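You operate a simulated robot arm through the tools that you are given. There is no shell and no other tool. Be economical: measure what you need, move in short steps, check, and stop when the job is done.

The job below is to be done with a simulated robot arm. You get a single attempt, and the scene is never put back.

Task
Fetch the yellow pad and set it on top of the grade card with yellow loop.
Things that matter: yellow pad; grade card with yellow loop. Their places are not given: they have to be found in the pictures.

It is judged by the outcome, as a careful person would: the job done as asked, and still so three seconds after it is handed in. It fails if anything else is knocked over, pushed out of place, dropped, spilled or broken.

Robot
A 7-joint arm with a two-finger parallel gripper, fixed in place. Base frame: the origin is at the foot of the arm, x ahead of it, y to its left, z up; the work surface is at about z = 0. Units: m, degrees, N and s.
With the tool pointing down near the work surface it reaches from about 0.22 to 0.58 m from the base axis. Its first joint turns from -66.0 to 66.0 degrees. Payload 2.5 kg.
Tool frame: the origin (TCP) lies between the finger pads and is the grasp point; the fingertips stand 0.023 m ahead of it; z points along the fingers, y is the line along which they close. Largest opening 0.094 m; finger width 0.038, thickness 0.01; the body of the gripper, 0.054 by 0.096 m, starts 0.039 m behind the TCP.
Orientation is that of the tool frame in the base frame, as a unit quaternion [x, y, z, w]. With the fingers straight down and closing along the base's y, the tool's x points along the base's -x, its y along +y and its z along -z.

Tools
- The arm moves only by the tool play_rows. Its argument "commands" is a list of rows, each a list of 3 entries, a list of its own where there are three numbers: the shift along the base's x, y, z in m, then the turn, a rotation vector about the base's x, y, z in rad, then the finger opening in m, from 0 to 0.094. In form: [[[dx, dy, dz], [rx, ry, rz], jaw], ...]. A call has 1 to 12 rows; each row is the pose to reach, as a shift and turn from the pose commanded when the call began. Each row takes 0.2 s and may step no farther than 0.05 m and 8.6 degrees from the row before; otherwise, or with a gripper value out of range, the whole call is refused. Where a pose cannot be reached the arm comes as near as it can. A force on the tool above 40 N (or 10 N above the force at the start of the call, whichever is more), or a blocked arm, ends the call early, and 0.2 s more pass. The fingers move at their own pace (about 0.108 m/s each) and stop on an object; they squeeze with about 26 N. The grip force told is the motor's: it shows also when the fingers shut on nothing. Time passes only in rows, and 0.2 s behind the last, so rows that repeat a pose let the fingers close. The reply holds the time, the measured pose of the TCP, the force on the tool along the base axes, the opening and the grip force, in the units named above and with some noise, and new pictures: "pictures" is both (left out), scene, wrist or none.
- Cameras (640 x 400 px; columns grow to the right, rows downward): "scene" is fixed at [0.1267, -0.4182, 0.5373]; the picture's right is [0.75, -0.67, 0.00], its down [-0.43, -0.48, -0.77] and it looks along [0.51, 0.57, -0.64] (base axes); focal length 303 px, centre (320, 200). "wrist" rides on the gripper at [-0.039, 0, -0.044] in the tool frame; the picture's right is [0.00, -1.00, 0.00], its down [0.97, 0.00, -0.24] and it looks along [0.24, 0.00, 0.97] (tool axes); focal length 218 px, centre (320, 200).
- pixel_to_xyz(camera, pixels): for up to 12 pixels [column, row] of the newest picture of that camera ("zoom" is the newest enlarged one), the place [x, y, z] in the base frame of the surface seen there, good to about 0.003 m. The clock stands still meanwhile.
- enlarge(camera, box): a new picture of the part [left, top, right, bottom] of that camera's present view, enlarged. The clock stands still meanwhile.
- job_done(): hands the job in; it is judged then, once.

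Keep the steps short. Do not move on a guess: measure, check each grasp and each placing, and mend mistakes. In all there are 60 turns and 120 pictures (those below and enlarged ones count). Leave the gripper open and the arm clear of the work at the hand-in unless told otherwise, and finish with a single line.

The tools are called after ">>>" as a command line: name --argument value ..., lists and objects as JSON in quotes. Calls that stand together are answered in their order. play_rows: Moves the arm, as the interface text tells. Its arguments: {"type":"object","properties":{"commands":{"type":"array"},"pictures":{"type":"string","enum":["both","scene","wrist","none"]}},"required":["commands"]} The other tools are called the same way: pixel_to_xyz (camera, pixels) gives the place of the surface under pixels of a picture; enlarge (camera, box) takes an enlarged picture of a part of a camera's view; job_done () hands the job in.

At the start:

```text
clock: 0.0
tcp_pos: [0.3905, 0.1182, 0.2882]
ee_rot: [0.0, 1.0, 0.0, 0.001]
wrist_force: [-0.4, -0.5, -0.1]
opening: 0.0939
finger_force: 0.0
```

scene: 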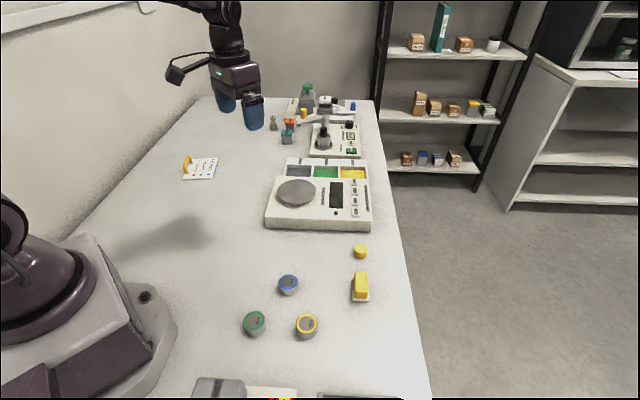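
wrist: 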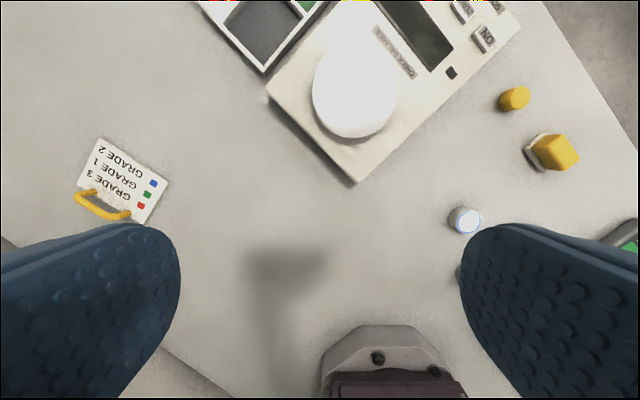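

I see a grade card with a yellow loop at about (200,167) in the scene picture. There are two yellow candidates for the pad, at (360,251) and (361,287). I'll enlarge both areas.

>>> enlarge --camera "scene" --box '[220, 230, 420, 355]'

>>> enlarge --camera "scene" --box '[250, 70, 410, 170]'

>>> enlarge --camera "scene" --box '[160, 140, 240, 190]'

>>> enlarge --camera "wrist" --box '[440, 60, 640, 260]'

>>> pixel_to_xyz --camera "scene" --pixels '[[360, 246], [361, 280], [361, 299], [361, 292], [200, 168], [187, 165], [185, 178], [213, 180], [217, 159], [193, 158], [288, 280], [380, 290]]'

```text
3.20 times, centred on (320, 292) of scene
```

zoom: 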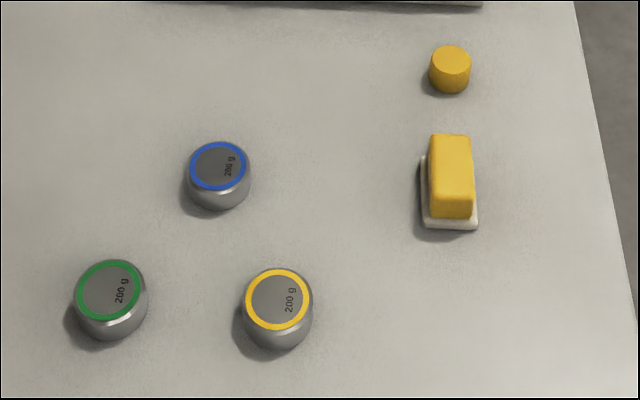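

```text
4.00 times, centred on (330, 120) of scene
```

zoom: 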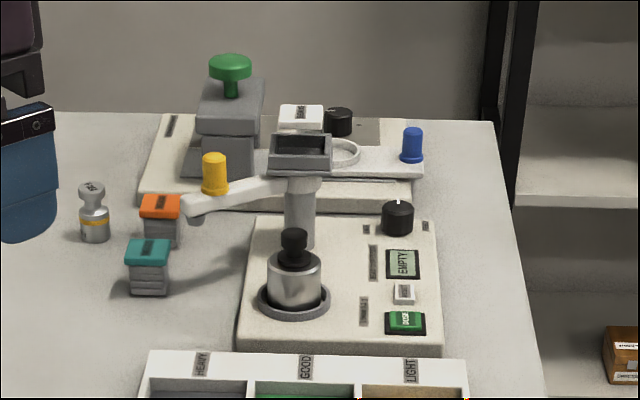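

```text
8.00 times, centred on (200, 165) of scene
```

zoom: 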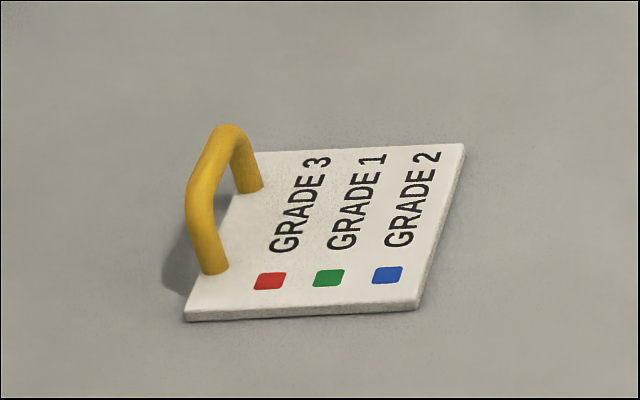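

```text
2.00 times, centred on (540, 160) of wrist
```

zoom: 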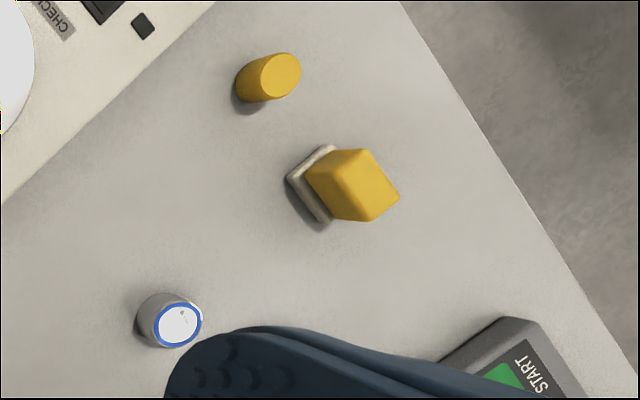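

```text
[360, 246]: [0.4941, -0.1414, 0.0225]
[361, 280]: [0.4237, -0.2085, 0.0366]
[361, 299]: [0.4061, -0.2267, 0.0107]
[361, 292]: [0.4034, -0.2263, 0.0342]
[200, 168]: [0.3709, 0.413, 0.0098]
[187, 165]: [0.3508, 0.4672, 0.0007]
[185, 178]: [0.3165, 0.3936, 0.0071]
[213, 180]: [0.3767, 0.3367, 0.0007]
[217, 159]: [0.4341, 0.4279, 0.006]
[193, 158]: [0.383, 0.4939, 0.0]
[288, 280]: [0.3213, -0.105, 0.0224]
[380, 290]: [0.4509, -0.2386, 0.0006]
```

The yellow block on a white felt base at (361,287) looks like the pad; the round one is a plug. I'll take close-ups and measure corners of the pad first, then the card.

>>> enlarge --camera "scene" --box '[329, 264, 393, 304]'

```text
10.00 times, centred on (361, 284) of scene
```

zoom: 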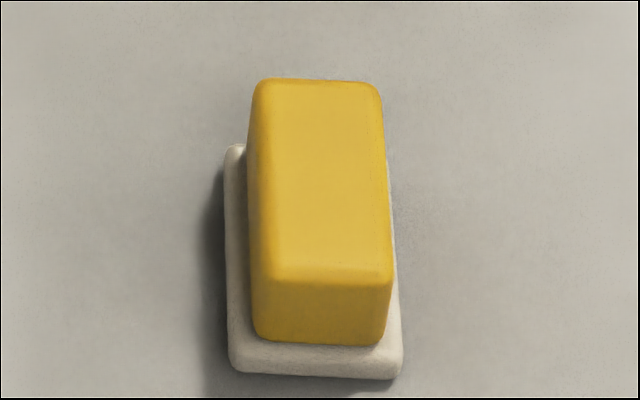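

>>> pixel_to_xyz --camera "zoom" --pixels '[[268, 90], [370, 92], [380, 265], [268, 265], [320, 180], [238, 362], [392, 370], [234, 155], [320, 320], [320, 358]]'

>>> enlarge --camera "scene" --box '[168, 145, 232, 185]'

```text
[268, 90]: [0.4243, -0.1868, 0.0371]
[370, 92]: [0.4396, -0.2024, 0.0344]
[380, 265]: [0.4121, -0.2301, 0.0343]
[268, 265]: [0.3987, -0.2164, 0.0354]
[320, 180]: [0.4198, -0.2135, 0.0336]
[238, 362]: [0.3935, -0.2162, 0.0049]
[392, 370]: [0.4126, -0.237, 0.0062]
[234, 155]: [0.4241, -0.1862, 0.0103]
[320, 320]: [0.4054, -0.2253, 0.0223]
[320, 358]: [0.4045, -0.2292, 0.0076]
```

```text
10.00 times, centred on (200, 165) of scene
```

zoom: 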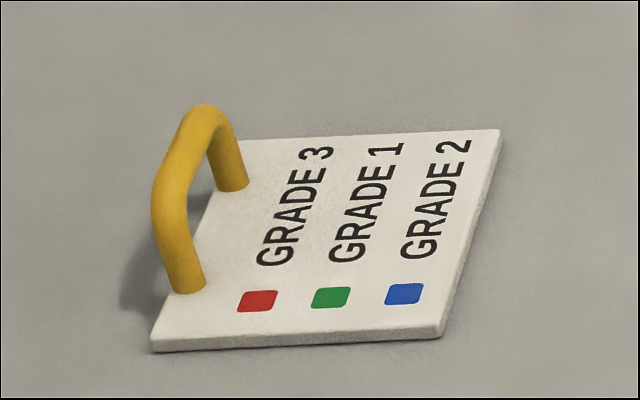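

The pad is about 0.028 × 0.045 and 0.036 high, centred near (0.418,-0.209), with its long axis at 45°. Next I'll measure the card.

>>> pixel_to_xyz --camera "zoom" --pixels '[[155, 338], [440, 328], [497, 133], [250, 145], [188, 290], [232, 188], [205, 112], [165, 190], [280, 205], [355, 200], [430, 200], [370, 230]]'

```text
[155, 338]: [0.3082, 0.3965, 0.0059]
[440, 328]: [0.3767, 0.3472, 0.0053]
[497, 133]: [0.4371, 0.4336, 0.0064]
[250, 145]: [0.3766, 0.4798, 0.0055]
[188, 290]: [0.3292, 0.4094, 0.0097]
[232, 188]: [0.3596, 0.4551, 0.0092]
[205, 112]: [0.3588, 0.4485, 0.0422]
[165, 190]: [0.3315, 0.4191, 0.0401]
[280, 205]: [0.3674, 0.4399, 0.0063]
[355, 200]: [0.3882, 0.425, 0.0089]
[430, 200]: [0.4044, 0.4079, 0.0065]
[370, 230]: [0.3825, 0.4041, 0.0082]
```

The card is about 0.084 × 0.105 m with its top at z≈0.006, and the loop stands along the far-left edge. I'm moving high over the pad with a 45° turn.

>>> play_rows --commands '[[[0.0035, -0.041, -0.0125], [0, 0, 0.098], 0.08], [[0.007, -0.082, -0.025], [0, 0, 0.196], 0.07], [[0.0105, -0.123, -0.0375], [0, 0, 0.294], 0.07], [[0.014, -0.164, -0.05], [0, 0, 0.393], 0.07], [[0.0175, -0.204, -0.0625], [0, 0, 0.491], 0.07], [[0.021, -0.245, -0.075], [0, 0, 0.589], 0.07], [[0.0245, -0.286, -0.0875], [0, 0, 0.687], 0.07], [[0.028, -0.327, -0.1], [0, 0, 0.785], 0.07], [[0.028, -0.327, -0.13], [0, 0, 0.785], 0.07], [[0.028, -0.327, -0.13], [0, 0, 0.785], 0.07]]'

```text
clock: 2.2
tcp_pos: [0.418, -0.2118, 0.1568]
ee_rot: [-0.383, 0.924, 0.0, 0.001]
wrist_force: [-0.4, -1.0, -0.3]
opening: 0.0701
finger_force: 0.2
```

scene: 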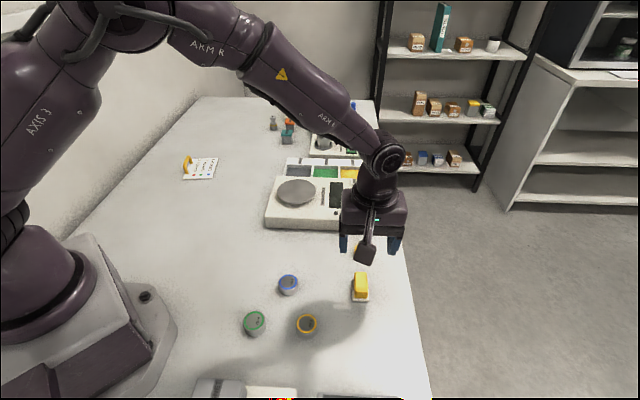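
wrist: 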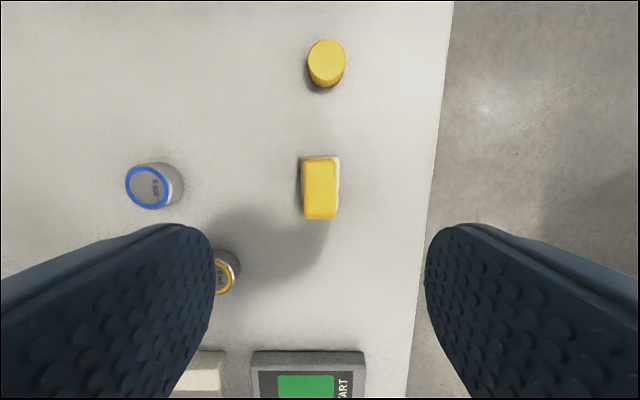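

The pad sits centred at column 320 of the wrist picture and is aligned with the fingers. I'll check its position with the wrist camera.

>>> pixel_to_xyz --camera "wrist" --pixels '[[306, 163], [334, 163], [334, 213], [307, 213], [320, 188], [337, 160], [337, 215]]'

```text
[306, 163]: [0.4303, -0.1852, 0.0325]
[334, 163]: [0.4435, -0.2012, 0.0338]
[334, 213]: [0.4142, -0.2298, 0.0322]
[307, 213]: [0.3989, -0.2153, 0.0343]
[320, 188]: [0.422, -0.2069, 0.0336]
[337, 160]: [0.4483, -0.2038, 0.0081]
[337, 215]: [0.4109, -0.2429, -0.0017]
```

Pad centre is about (0.420,-0.208). I'm descending to TCP z≈0.037 with open fingers.

>>> play_rows --commands '[[[0.002, 0.002, -0.04], [0, 0, 0], 0.06], [[0.002, 0.002, -0.08], [0, 0, 0], 0.06], [[0.002, 0.002, -0.1], [0, 0, 0], 0.06], [[0.002, 0.002, -0.12], [0, 0, 0], 0.06], [[0.002, 0.002, -0.12], [0, 0, 0], 0.06]]'

```text
clock: 3.4
tcp_pos: [0.4197, -0.2068, 0.0372]
ee_rot: [-0.383, 0.924, 0.001, 0.001]
wrist_force: [-0.4, 1.3, -0.2]
opening: 0.06
finger_force: 0.1
```

scene: 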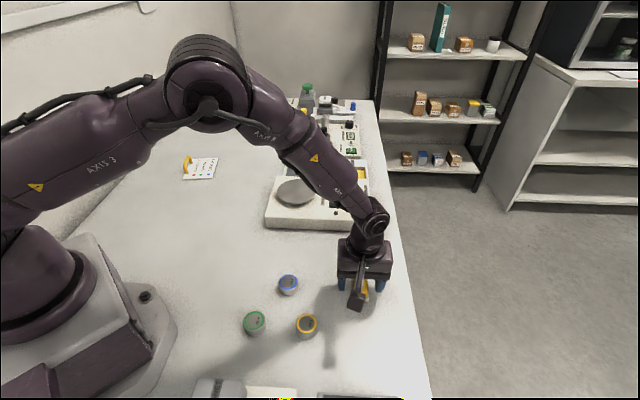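
wrist: 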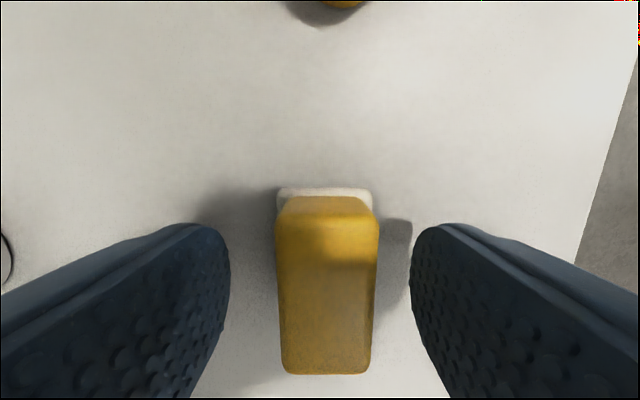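

The fingers straddle the pad evenly. I'm closing them now.

>>> play_rows --commands '[[[0, 0, 0], [0, 0, 0], 0.03], [[0, 0, 0], [0, 0, 0], 0.015], [[0, 0, 0], [0, 0, 0], 0.015], [[0, 0, 0], [0, 0, 0], 0.015]]' --pictures "wrist"

```text
clock: 4.4
tcp_pos: [0.42, -0.2064, 0.0361]
ee_rot: [-0.383, 0.924, 0.0, 0.001]
wrist_force: [0.2, -0.5, 0.1]
opening: 0.0251
finger_force: 26.5
```

wrist: 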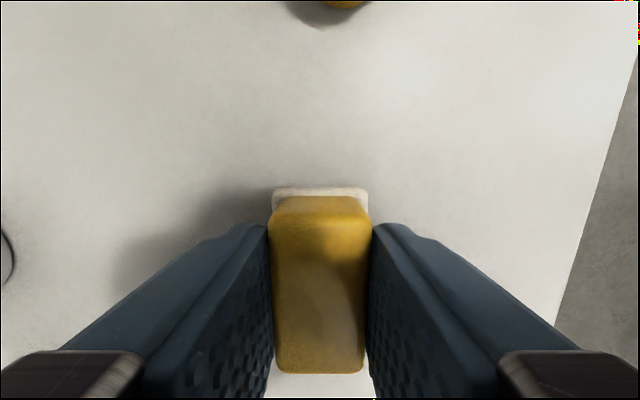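

The grip holds at an opening of 0.025 m and 26 N. I'm lifting straight up.

>>> play_rows --commands '[[[0, 0, 0.03], [0, 0, 0], 0.015], [[0, 0, 0.075], [0, 0, 0], 0.015], [[0, 0, 0.12], [0, 0, 0], 0.015], [[0, 0, 0.15], [0, 0, 0], 0.015], [[0, 0, 0.15], [0, 0, 0], 0.015]]'

```text
clock: 5.6
tcp_pos: [0.4193, -0.2057, 0.1882]
ee_rot: [-0.382, 0.924, 0.0, 0.0]
wrist_force: [-0.3, 0.6, 0.3]
opening: 0.0153
finger_force: 0.1
```

scene: 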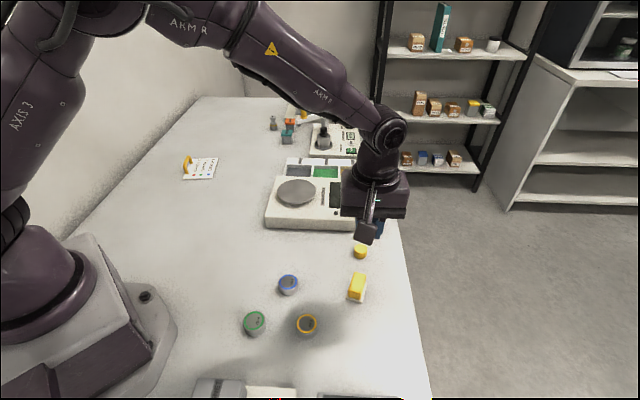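
wrist: 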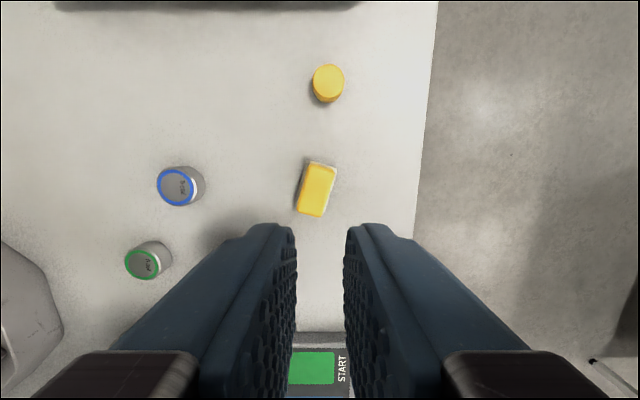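

The pad slipped out and still stands on the table, slightly turned. I'll look closely at its shape before trying again.

>>> enlarge --camera "scene" --box '[325, 266, 389, 306]'

>>> pixel_to_xyz --camera "wrist" --pixels '[[312, 165], [334, 170], [322, 213], [299, 209], [316, 189], [336, 175], [325, 216]]'

>>> enlarge --camera "wrist" --box '[268, 160, 364, 220]'

```text
10.00 times, centred on (357, 286) of scene
```

zoom: 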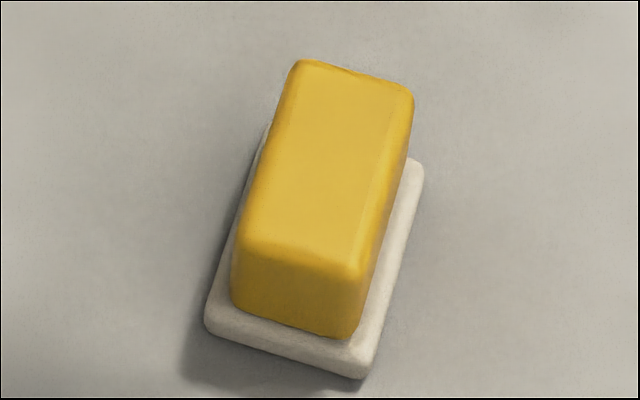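

```text
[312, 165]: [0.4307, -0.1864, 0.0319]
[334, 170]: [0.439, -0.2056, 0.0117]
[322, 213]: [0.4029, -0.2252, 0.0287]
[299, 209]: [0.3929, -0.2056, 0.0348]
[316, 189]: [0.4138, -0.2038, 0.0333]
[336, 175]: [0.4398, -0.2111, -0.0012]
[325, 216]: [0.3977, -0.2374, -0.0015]
```

```text
6.67 times, centred on (316, 190) of wrist
```

zoom: 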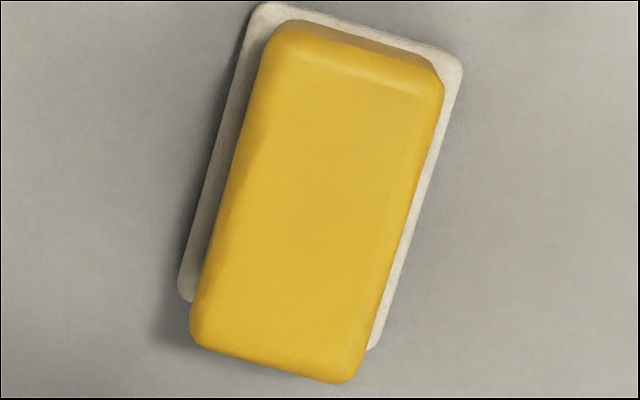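

The pad's long axis now points at about 28.5°. I'll measure its centre from both cameras.

>>> pixel_to_xyz --camera "zoom" --pixels '[[290, 65], [425, 100], [340, 360], [205, 325], [316, 210]]'

>>> pixel_to_xyz --camera "scene" --pixels '[[355.5, 273], [365.2, 275.5], [360.5, 292], [350, 289.5], [357.5, 282.5]]'

```text
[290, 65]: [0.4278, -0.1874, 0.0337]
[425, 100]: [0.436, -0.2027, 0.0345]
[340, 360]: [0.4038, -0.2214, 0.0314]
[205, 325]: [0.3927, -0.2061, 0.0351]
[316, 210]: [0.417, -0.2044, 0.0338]
```

```text
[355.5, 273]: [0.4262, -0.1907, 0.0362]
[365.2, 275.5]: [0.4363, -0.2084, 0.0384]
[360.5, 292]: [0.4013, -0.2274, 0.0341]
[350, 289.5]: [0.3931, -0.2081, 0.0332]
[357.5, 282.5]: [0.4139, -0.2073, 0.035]
```

Pad centre is about (0.415,-0.2065). I'm opening, turning -16.5° and descending, this time a little lower, to TCP z≈0.034.

>>> play_rows --commands '[[[-0.005, 0, 0], [0, 0, -0.144], 0.055], [[-0.005, 0, -0.03], [0, 0, -0.288], 0.055], [[-0.005, 0, -0.07], [0, 0, -0.288], 0.055], [[-0.005, 0, -0.11], [0, 0, -0.288], 0.055], [[-0.005, 0, -0.135], [0, 0, -0.288], 0.055], [[-0.005, 0, -0.148], [0, 0, -0.288], 0.055], [[-0.005, 0, -0.154], [0, 0, -0.288], 0.055], [[-0.005, 0, -0.154], [0, 0, -0.288], 0.055]]' --pictures "wrist"

```text
clock: 7.4
tcp_pos: [0.4147, -0.2073, 0.0318]
ee_rot: [-0.246, 0.969, 0.001, 0.001]
wrist_force: [-0.6, -0.7, 0.4]
opening: 0.0546
finger_force: 0.1
```

wrist: 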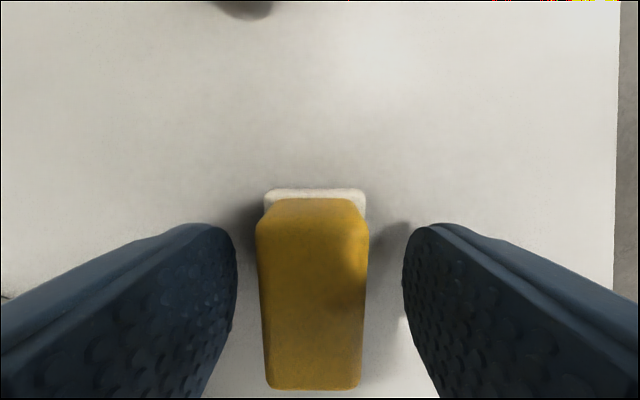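

The pad sits slightly left of centre, by about 1.5 mm. I'm nudging across, closing fully, then lifting slowly by a small amount to test the grip.

>>> play_rows --commands '[[[-0.001, 0.0015, 0], [0, 0, 0], 0.045], [[-0.001, 0.0015, 0], [0, 0, 0], 0.02], [[-0.001, 0.0015, 0], [0, 0, 0], 0.0], [[-0.001, 0.0015, 0], [0, 0, 0], 0.0], [[-0.001, 0.0015, 0], [0, 0, 0], 0.0], [[-0.001, 0.0015, 0.002], [0, 0, 0], 0.0], [[-0.001, 0.0015, 0.005], [0, 0, 0], 0.0], [[-0.001, 0.0015, 0.008], [0, 0, 0], 0.0], [[-0.001, 0.0015, 0.011], [0, 0, 0], 0.0], [[-0.001, 0.0015, 0.014], [0, 0, 0], 0.0]]'

```text
clock: 9.6
tcp_pos: [0.4151, -0.2054, 0.0481]
ee_rot: [-0.246, 0.969, 0.0, 0.001]
wrist_force: [-0.5, -0.6, -0.1]
opening: 0.0251
finger_force: 25.7
```

scene: 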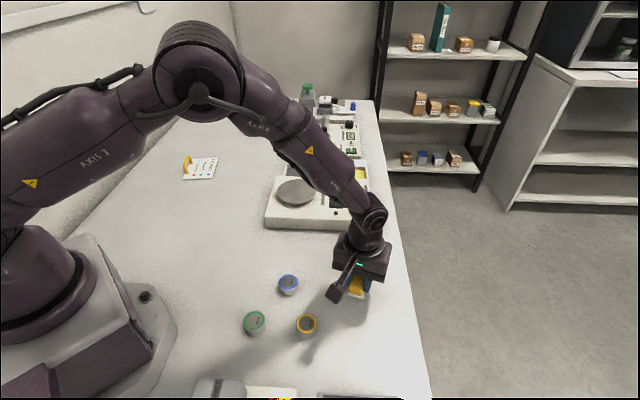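
wrist: 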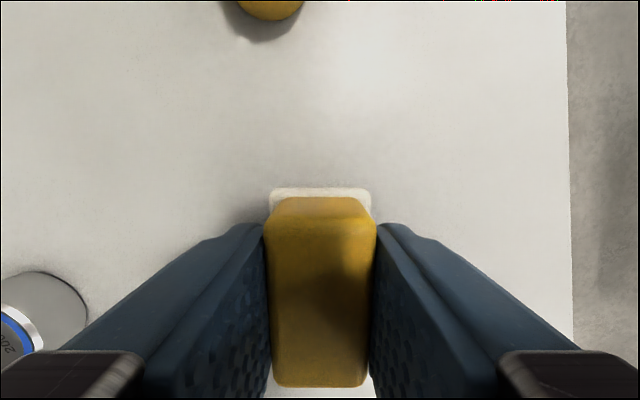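

The pad keeps its place between the fingers while the table recedes, so it is lifted. I'm raising it gently further.

>>> play_rows --commands '[[[0, 0, 0.004], [0, 0, 0], 0.0], [[0, 0, 0.01], [0, 0, 0], 0.0], [[0, 0, 0.018], [0, 0, 0], 0.0], [[0, 0, 0.027], [0, 0, 0], 0.0], [[0, 0, 0.036], [0, 0, 0], 0.0], [[0, 0, 0.045], [0, 0, 0], 0.0], [[0, 0, 0.054], [0, 0, 0], 0.0], [[0, 0, 0.063], [0, 0, 0], 0.0], [[0, 0, 0.072], [0, 0, 0], 0.0], [[0, 0, 0.08], [0, 0, 0], 0.0], [[0, 0, 0.084], [0, 0, 0], 0.0], [[0, 0, 0.085], [0, 0, 0], 0.0]]'

```text
clock: 12.2
tcp_pos: [0.4152, -0.2056, 0.1308]
ee_rot: [-0.246, 0.969, 0.001, 0.001]
wrist_force: [0.5, 0.8, -0.1]
opening: 0.0254
finger_force: 26.4
```

scene: 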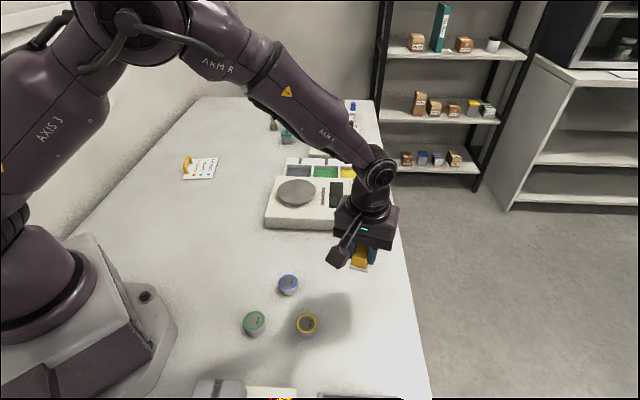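
wrist: 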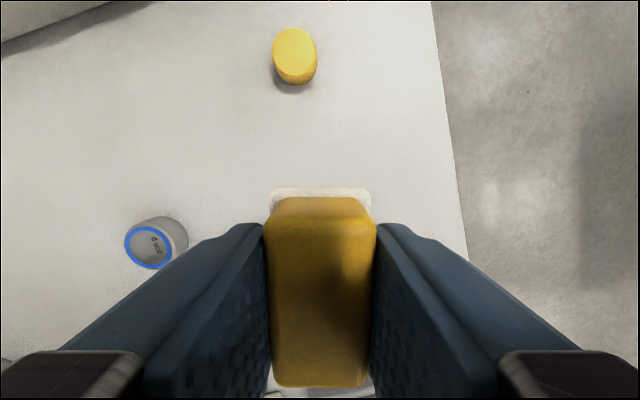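

It's held firmly. I'm carrying it towards the card with small smooth steps, rising 5 cm.

>>> play_rows --commands '[[[0, 0.006, 0.006], [0, 0, 0], 0.0], [[-0.001, 0.018, 0.015], [0, 0, 0], 0.0], [[-0.002, 0.036, 0.025], [0, 0, 0.02], 0.0], [[-0.003, 0.06, 0.035], [0, 0, 0.04], 0.0], [[-0.005, 0.088, 0.043], [0, 0, 0.06], 0.0], [[-0.006, 0.118, 0.048], [0, 0, 0.08], 0.0], [[-0.008, 0.148, 0.05], [0, 0, 0.1], 0.0], [[-0.01, 0.178, 0.05], [0, 0, 0.12], 0.0], [[-0.012, 0.206, 0.05], [0, 0, 0.14], 0.0], [[-0.013, 0.23, 0.05], [0, 0, 0.16], 0.0], [[-0.014, 0.246, 0.05], [0, 0, 0.175], 0.0], [[-0.015, 0.254, 0.05], [0, 0, 0.18], 0.0]]' --pictures "wrist"

```text
clock: 14.8
tcp_pos: [0.3992, 0.049, 0.1814]
ee_rot: [-0.332, 0.943, 0.001, 0.001]
wrist_force: [-0.1, -0.4, -0.9]
opening: 0.0252
finger_force: 26.1
```

wrist: 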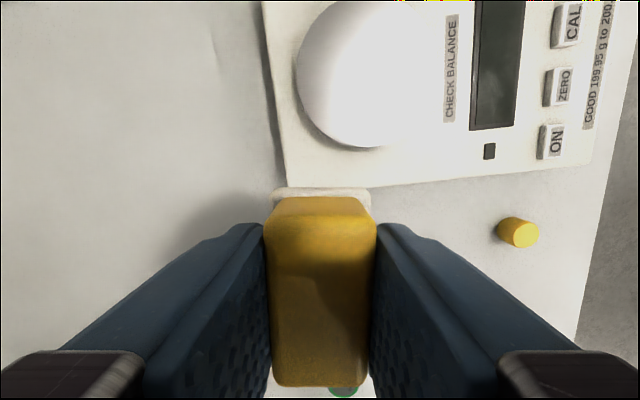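

Still held. I'm continuing to above the card.

>>> play_rows --commands '[[[0, 0.008, 0], [0, 0, 0.0], 0.0], [[-0.001, 0.026, 0], [0, 0, 0.02], 0.0], [[-0.003, 0.056, 0], [0, 0, 0.04], 0.0], [[-0.005, 0.093, 0], [0, 0, 0.07], 0.0], [[-0.008, 0.133, 0], [0, 0, 0.1], 0.0], [[-0.01, 0.175, 0], [0, 0, 0.13], 0.0], [[-0.012, 0.217, 0], [0, 0, 0.16], 0.0], [[-0.015, 0.257, 0], [0, 0, 0.19], 0.0], [[-0.017, 0.294, 0], [0, 0, 0.22], 0.0], [[-0.019, 0.325, 0], [0, 0, 0.24], 0.0], [[-0.02, 0.345, 0], [0, 0, 0.26], 0.0], [[-0.02, 0.354, 0], [0, 0, 0.265], 0.0]]'

```text
clock: 17.4
tcp_pos: [0.3791, 0.4009, 0.181]
ee_rot: [-0.454, 0.891, 0.0, 0.0]
wrist_force: [0.1, -0.7, -1.0]
opening: 0.0252
finger_force: 26.0
```

scene: 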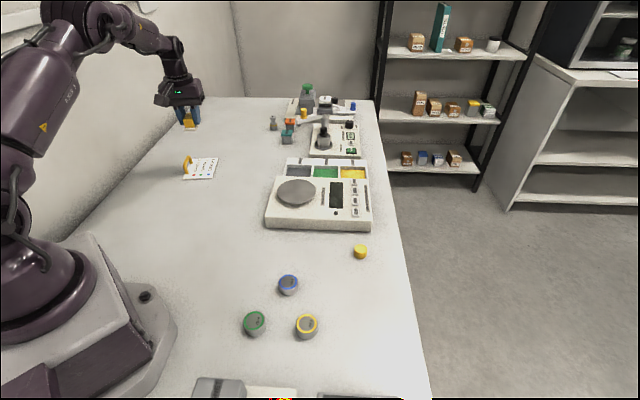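
wrist: 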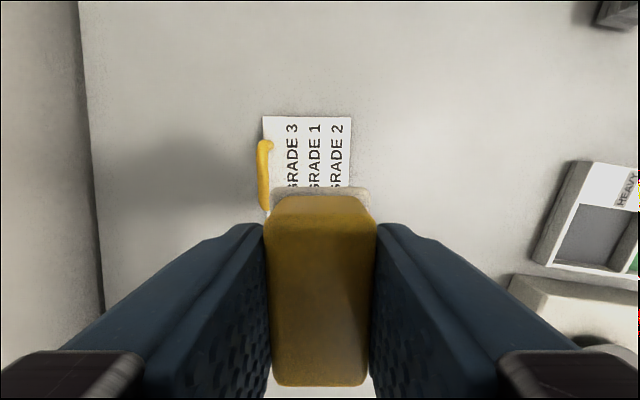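

The card lies straight below and parallel. I'll measure its visible points with the wrist camera to check the target.

>>> pixel_to_xyz --camera "wrist" --pixels '[[265, 119], [349, 119], [348, 180], [264, 145], [264, 207], [300, 150], [325, 150]]'

```text
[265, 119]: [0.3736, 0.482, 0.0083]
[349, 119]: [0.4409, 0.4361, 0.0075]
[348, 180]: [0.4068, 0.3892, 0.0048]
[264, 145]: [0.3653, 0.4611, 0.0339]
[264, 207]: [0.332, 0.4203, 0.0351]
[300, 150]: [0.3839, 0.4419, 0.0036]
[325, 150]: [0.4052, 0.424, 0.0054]
```

Both cameras agree on the card. I'm shifting slightly (-1, +4 mm) and descending slowly to just above contact.

>>> play_rows --commands '[[[-0.001, 0.004, -0.004], [0, 0, 0], 0.0], [[-0.001, 0.004, -0.012], [0, 0, 0], 0.0], [[-0.001, 0.004, -0.025], [0, 0, 0], 0.0], [[-0.001, 0.004, -0.04], [0, 0, 0], 0.0], [[-0.001, 0.004, -0.056], [0, 0, 0], 0.0], [[-0.001, 0.004, -0.072], [0, 0, 0], 0.0], [[-0.001, 0.004, -0.088], [0, 0, 0], 0.0], [[-0.001, 0.004, -0.104], [0, 0, 0], 0.0], [[-0.001, 0.004, -0.117], [0, 0, 0], 0.0], [[-0.001, 0.004, -0.127], [0, 0, 0], 0.0], [[-0.001, 0.004, -0.133], [0, 0, 0], 0.0], [[-0.001, 0.004, -0.136], [0, 0, 0], 0.0]]'

>>> enlarge --camera "scene" --box '[160, 130, 256, 190]'

```text
clock: 20.0
tcp_pos: [0.3784, 0.4073, 0.0465]
ee_rot: [-0.454, 0.891, 0.0, 0.002]
wrist_force: [0.1, 0.7, 0.5]
opening: 0.0255
finger_force: 26.0
```

scene: 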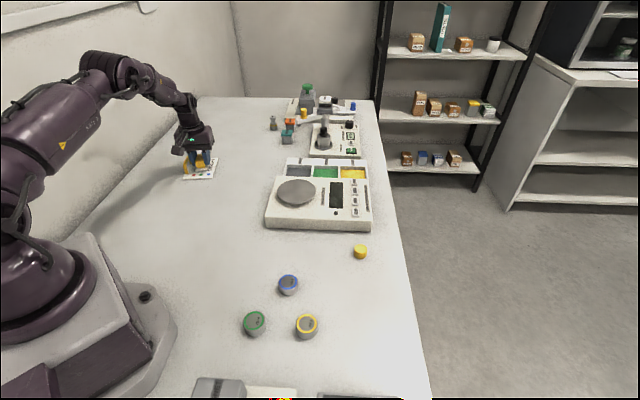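
wrist: 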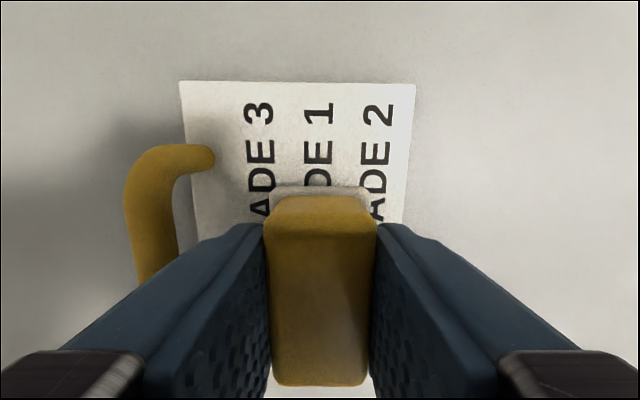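

```text
6.67 times, centred on (208, 160) of scene
```

zoom: 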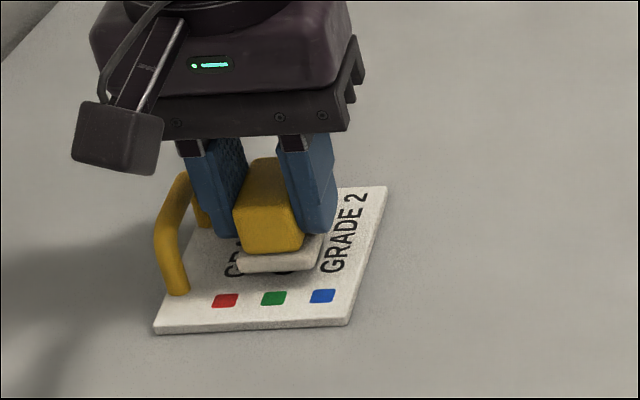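

The pad hovers a few mm above the card, clear of the loop. I'm lowering about 6 mm in small steps.

>>> play_rows --commands '[[[0, 0, -0.002], [0, 0, 0], 0.0], [[0, 0, -0.004], [0, 0, 0], 0.0], [[0, 0, -0.005], [0, 0, 0], 0.0], [[0, 0, -0.006], [0, 0, 0], 0.0], [[0, 0, -0.006], [0, 0, 0], 0.0]]' --pictures "none"

>>> enlarge --camera "scene" --box '[160, 130, 256, 190]'

```text
clock: 21.2
tcp_pos: [0.3791, 0.4066, 0.0395]
ee_rot: [-0.453, 0.891, 0.0, 0.001]
wrist_force: [-0.4, 0.2, -0.2]
opening: 0.0254
finger_force: 25.9
```

```text
6.67 times, centred on (208, 160) of scene
```

zoom: 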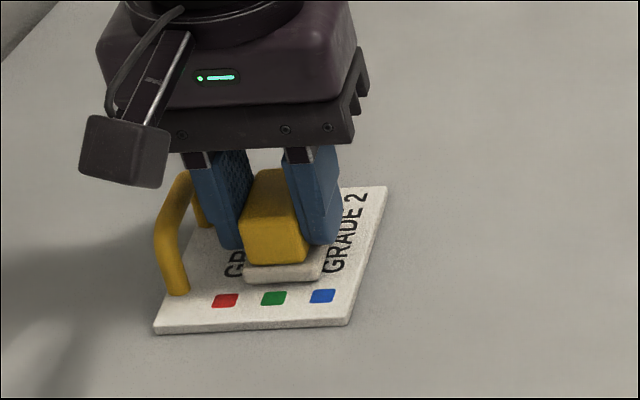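

No contact force yet, so I'm stepping down a little more while watching the force.

>>> play_rows --commands '[[[0, 0, -0.001], [0, 0, 0], 0.0], [[0, 0, -0.0015], [0, 0, 0], 0.0], [[0, 0, -0.0015], [0, 0, 0], 0.0]]' --pictures "none"

>>> enlarge --camera "scene" --box '[184, 150, 232, 180]'

```text
clock: 22.0
tcp_pos: [0.3785, 0.4059, 0.0397]
ee_rot: [-0.454, 0.891, 0.001, 0.001]
wrist_force: [0.4, -0.3, -0.9]
opening: 0.0251
finger_force: 25.8
```

```text
13.33 times, centred on (208, 165) of scene
```

zoom: 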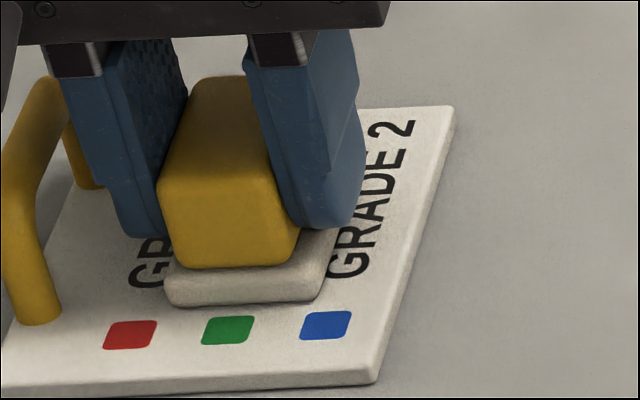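

Nearly touching; two more 1 mm steps.

>>> play_rows --commands '[[[0, 0, -0.001], [0, 0, 0], 0.0], [[0, 0, -0.0015], [0, 0, 0], 0.0], [[0, 0, -0.0015], [0, 0, 0], 0.0]]' --pictures "none"

>>> enlarge --camera "scene" --box '[184, 150, 232, 180]'

```text
clock: 22.8
tcp_pos: [0.3793, 0.4061, 0.0392]
ee_rot: [-0.454, 0.891, 0.001, 0.002]
wrist_force: [-0.3, 0.9, 1.5]
opening: 0.0252
finger_force: 25.5
```

```text
13.33 times, centred on (208, 165) of scene
```

zoom: 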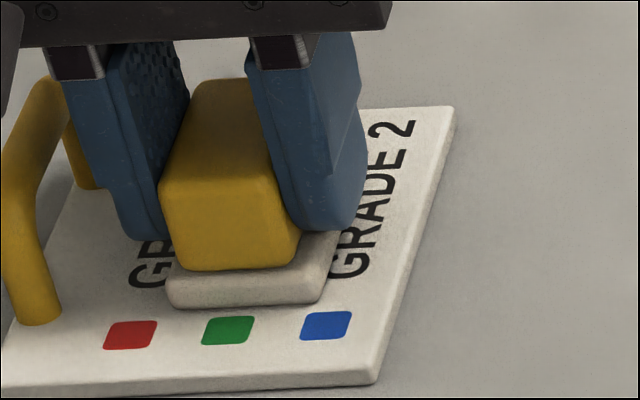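

The pad has all but stopped descending and force is rising slightly, so it's in contact. I'm opening the fingers modestly to stay clear of the loop.

>>> play_rows --commands '[[[0, 0, -0.0005], [0, 0, 0], 0.0], [[0, 0, -0.0005], [0, 0, 0], 0.028], [[0, 0, -0.0005], [0, 0, 0], 0.034], [[0, 0, -0.0005], [0, 0, 0], 0.04], [[0, 0, -0.0005], [0, 0, 0], 0.04]]' --pictures "wrist"

>>> enlarge --camera "scene" --box '[184, 150, 232, 180]'

```text
clock: 24.0
tcp_pos: [0.3781, 0.4058, 0.0372]
ee_rot: [-0.453, 0.891, 0.0, 0.0]
wrist_force: [0.4, 0.3, -1.0]
opening: 0.0396
finger_force: 0.1
```

wrist: 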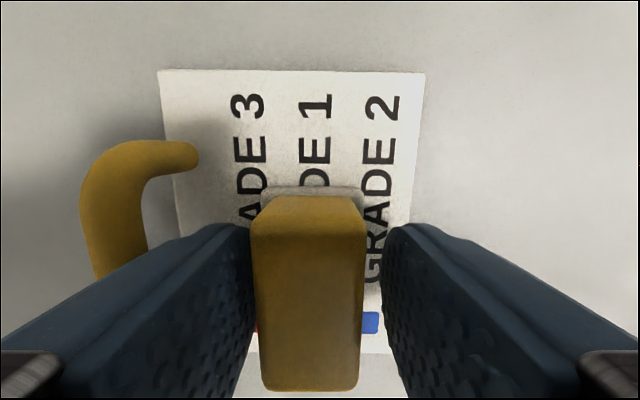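

```text
13.33 times, centred on (208, 165) of scene
```

zoom: 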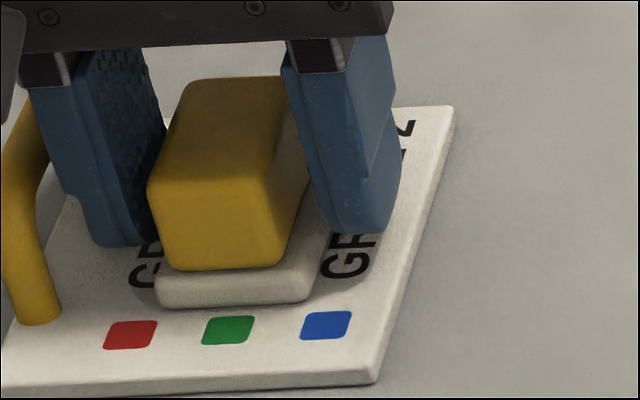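

The pad rests on the card. The left finger is close to the pad side, so I'm shifting 2.5 mm towards the loop, which has ample clearance, and then rising slowly.

>>> play_rows --commands '[[[-0.001, 0.0007, 0], [0, 0, 0], 0.042], [[-0.002, 0.0015, 0], [0, 0, 0], 0.042], [[-0.002, 0.0015, 0.003], [0, 0, 0], 0.042], [[-0.002, 0.0015, 0.008], [0, 0, 0], 0.042], [[-0.002, 0.0015, 0.015], [0, 0, 0], 0.042], [[-0.002, 0.0015, 0.025], [0, 0, 0], 0.042]]' --pictures "wrist"

>>> enlarge --camera "scene" --box '[160, 130, 256, 190]'

```text
clock: 25.4
tcp_pos: [0.3761, 0.4071, 0.0599]
ee_rot: [-0.454, 0.891, 0.0, 0.0]
wrist_force: [-0.3, 0.0, 0.2]
opening: 0.0417
finger_force: 0.2
```

wrist: 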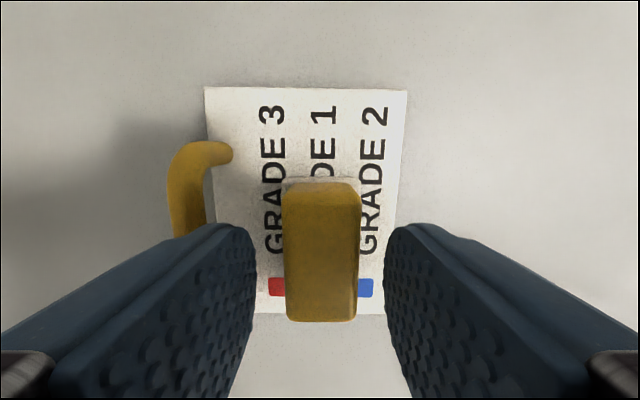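

```text
6.67 times, centred on (208, 160) of scene
```

zoom: 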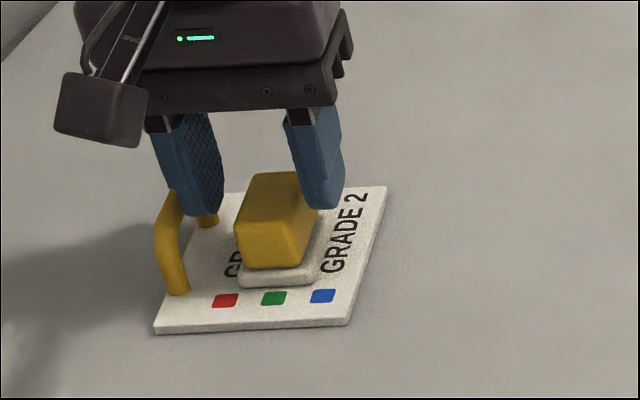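

The pad is standing free on the card. I'm rising straight up, then moving aside.

>>> play_rows --commands '[[[0, 0, 0.02], [0, 0, 0], 0.042], [[0, 0, 0.05], [0, 0, 0], 0.05], [[0, 0, 0.085], [0, 0, 0], 0.07], [[0, 0, 0.12], [0, 0, 0], 0.09], [[0, 0, 0.15], [0, 0, 0], 0.09], [[0, -0.04, 0.17], [0, 0, 0], 0.09], [[0, -0.08, 0.18], [0, 0, 0], 0.09], [[0, -0.12, 0.18], [0, 0, 0], 0.09], [[0, -0.16, 0.18], [0, 0, 0], 0.09], [[0, -0.16, 0.18], [0, 0, 0], 0.09]]'

>>> enlarge --camera "scene" --box '[160, 140, 240, 190]'

```text
clock: 27.6
tcp_pos: [0.3728, 0.2479, 0.2435]
ee_rot: [-0.454, 0.891, 0.001, 0.001]
wrist_force: [-0.2, -0.5, 0.0]
opening: 0.0903
finger_force: 0.1
```

scene: 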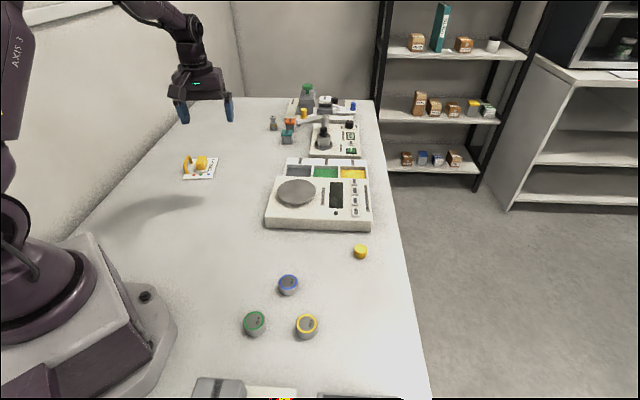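
wrist: 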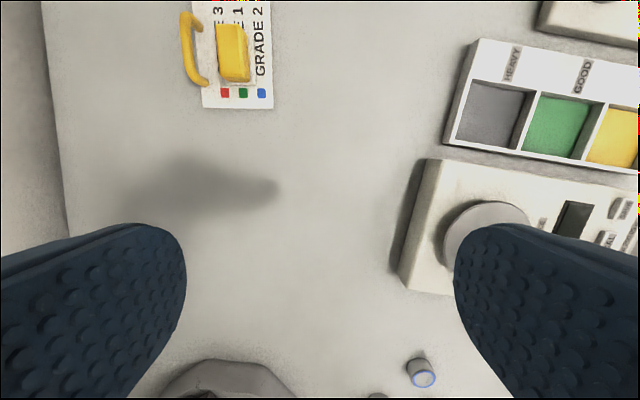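

```text
8.00 times, centred on (200, 165) of scene
```

zoom: 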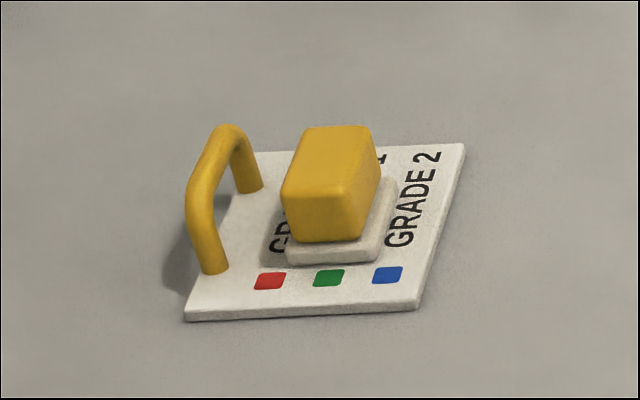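

The pad sits flat on the card, which hasn't moved, and nothing else has been disturbed. The gripper is open and clear, so I'm handing in.

>>> job_done

```text
The job is handed in.
```

The yellow pad is flat on top of the grade card with the yellow loop; it slipped from the first grip (no fall seen), the second held, and nothing else was disturbed.
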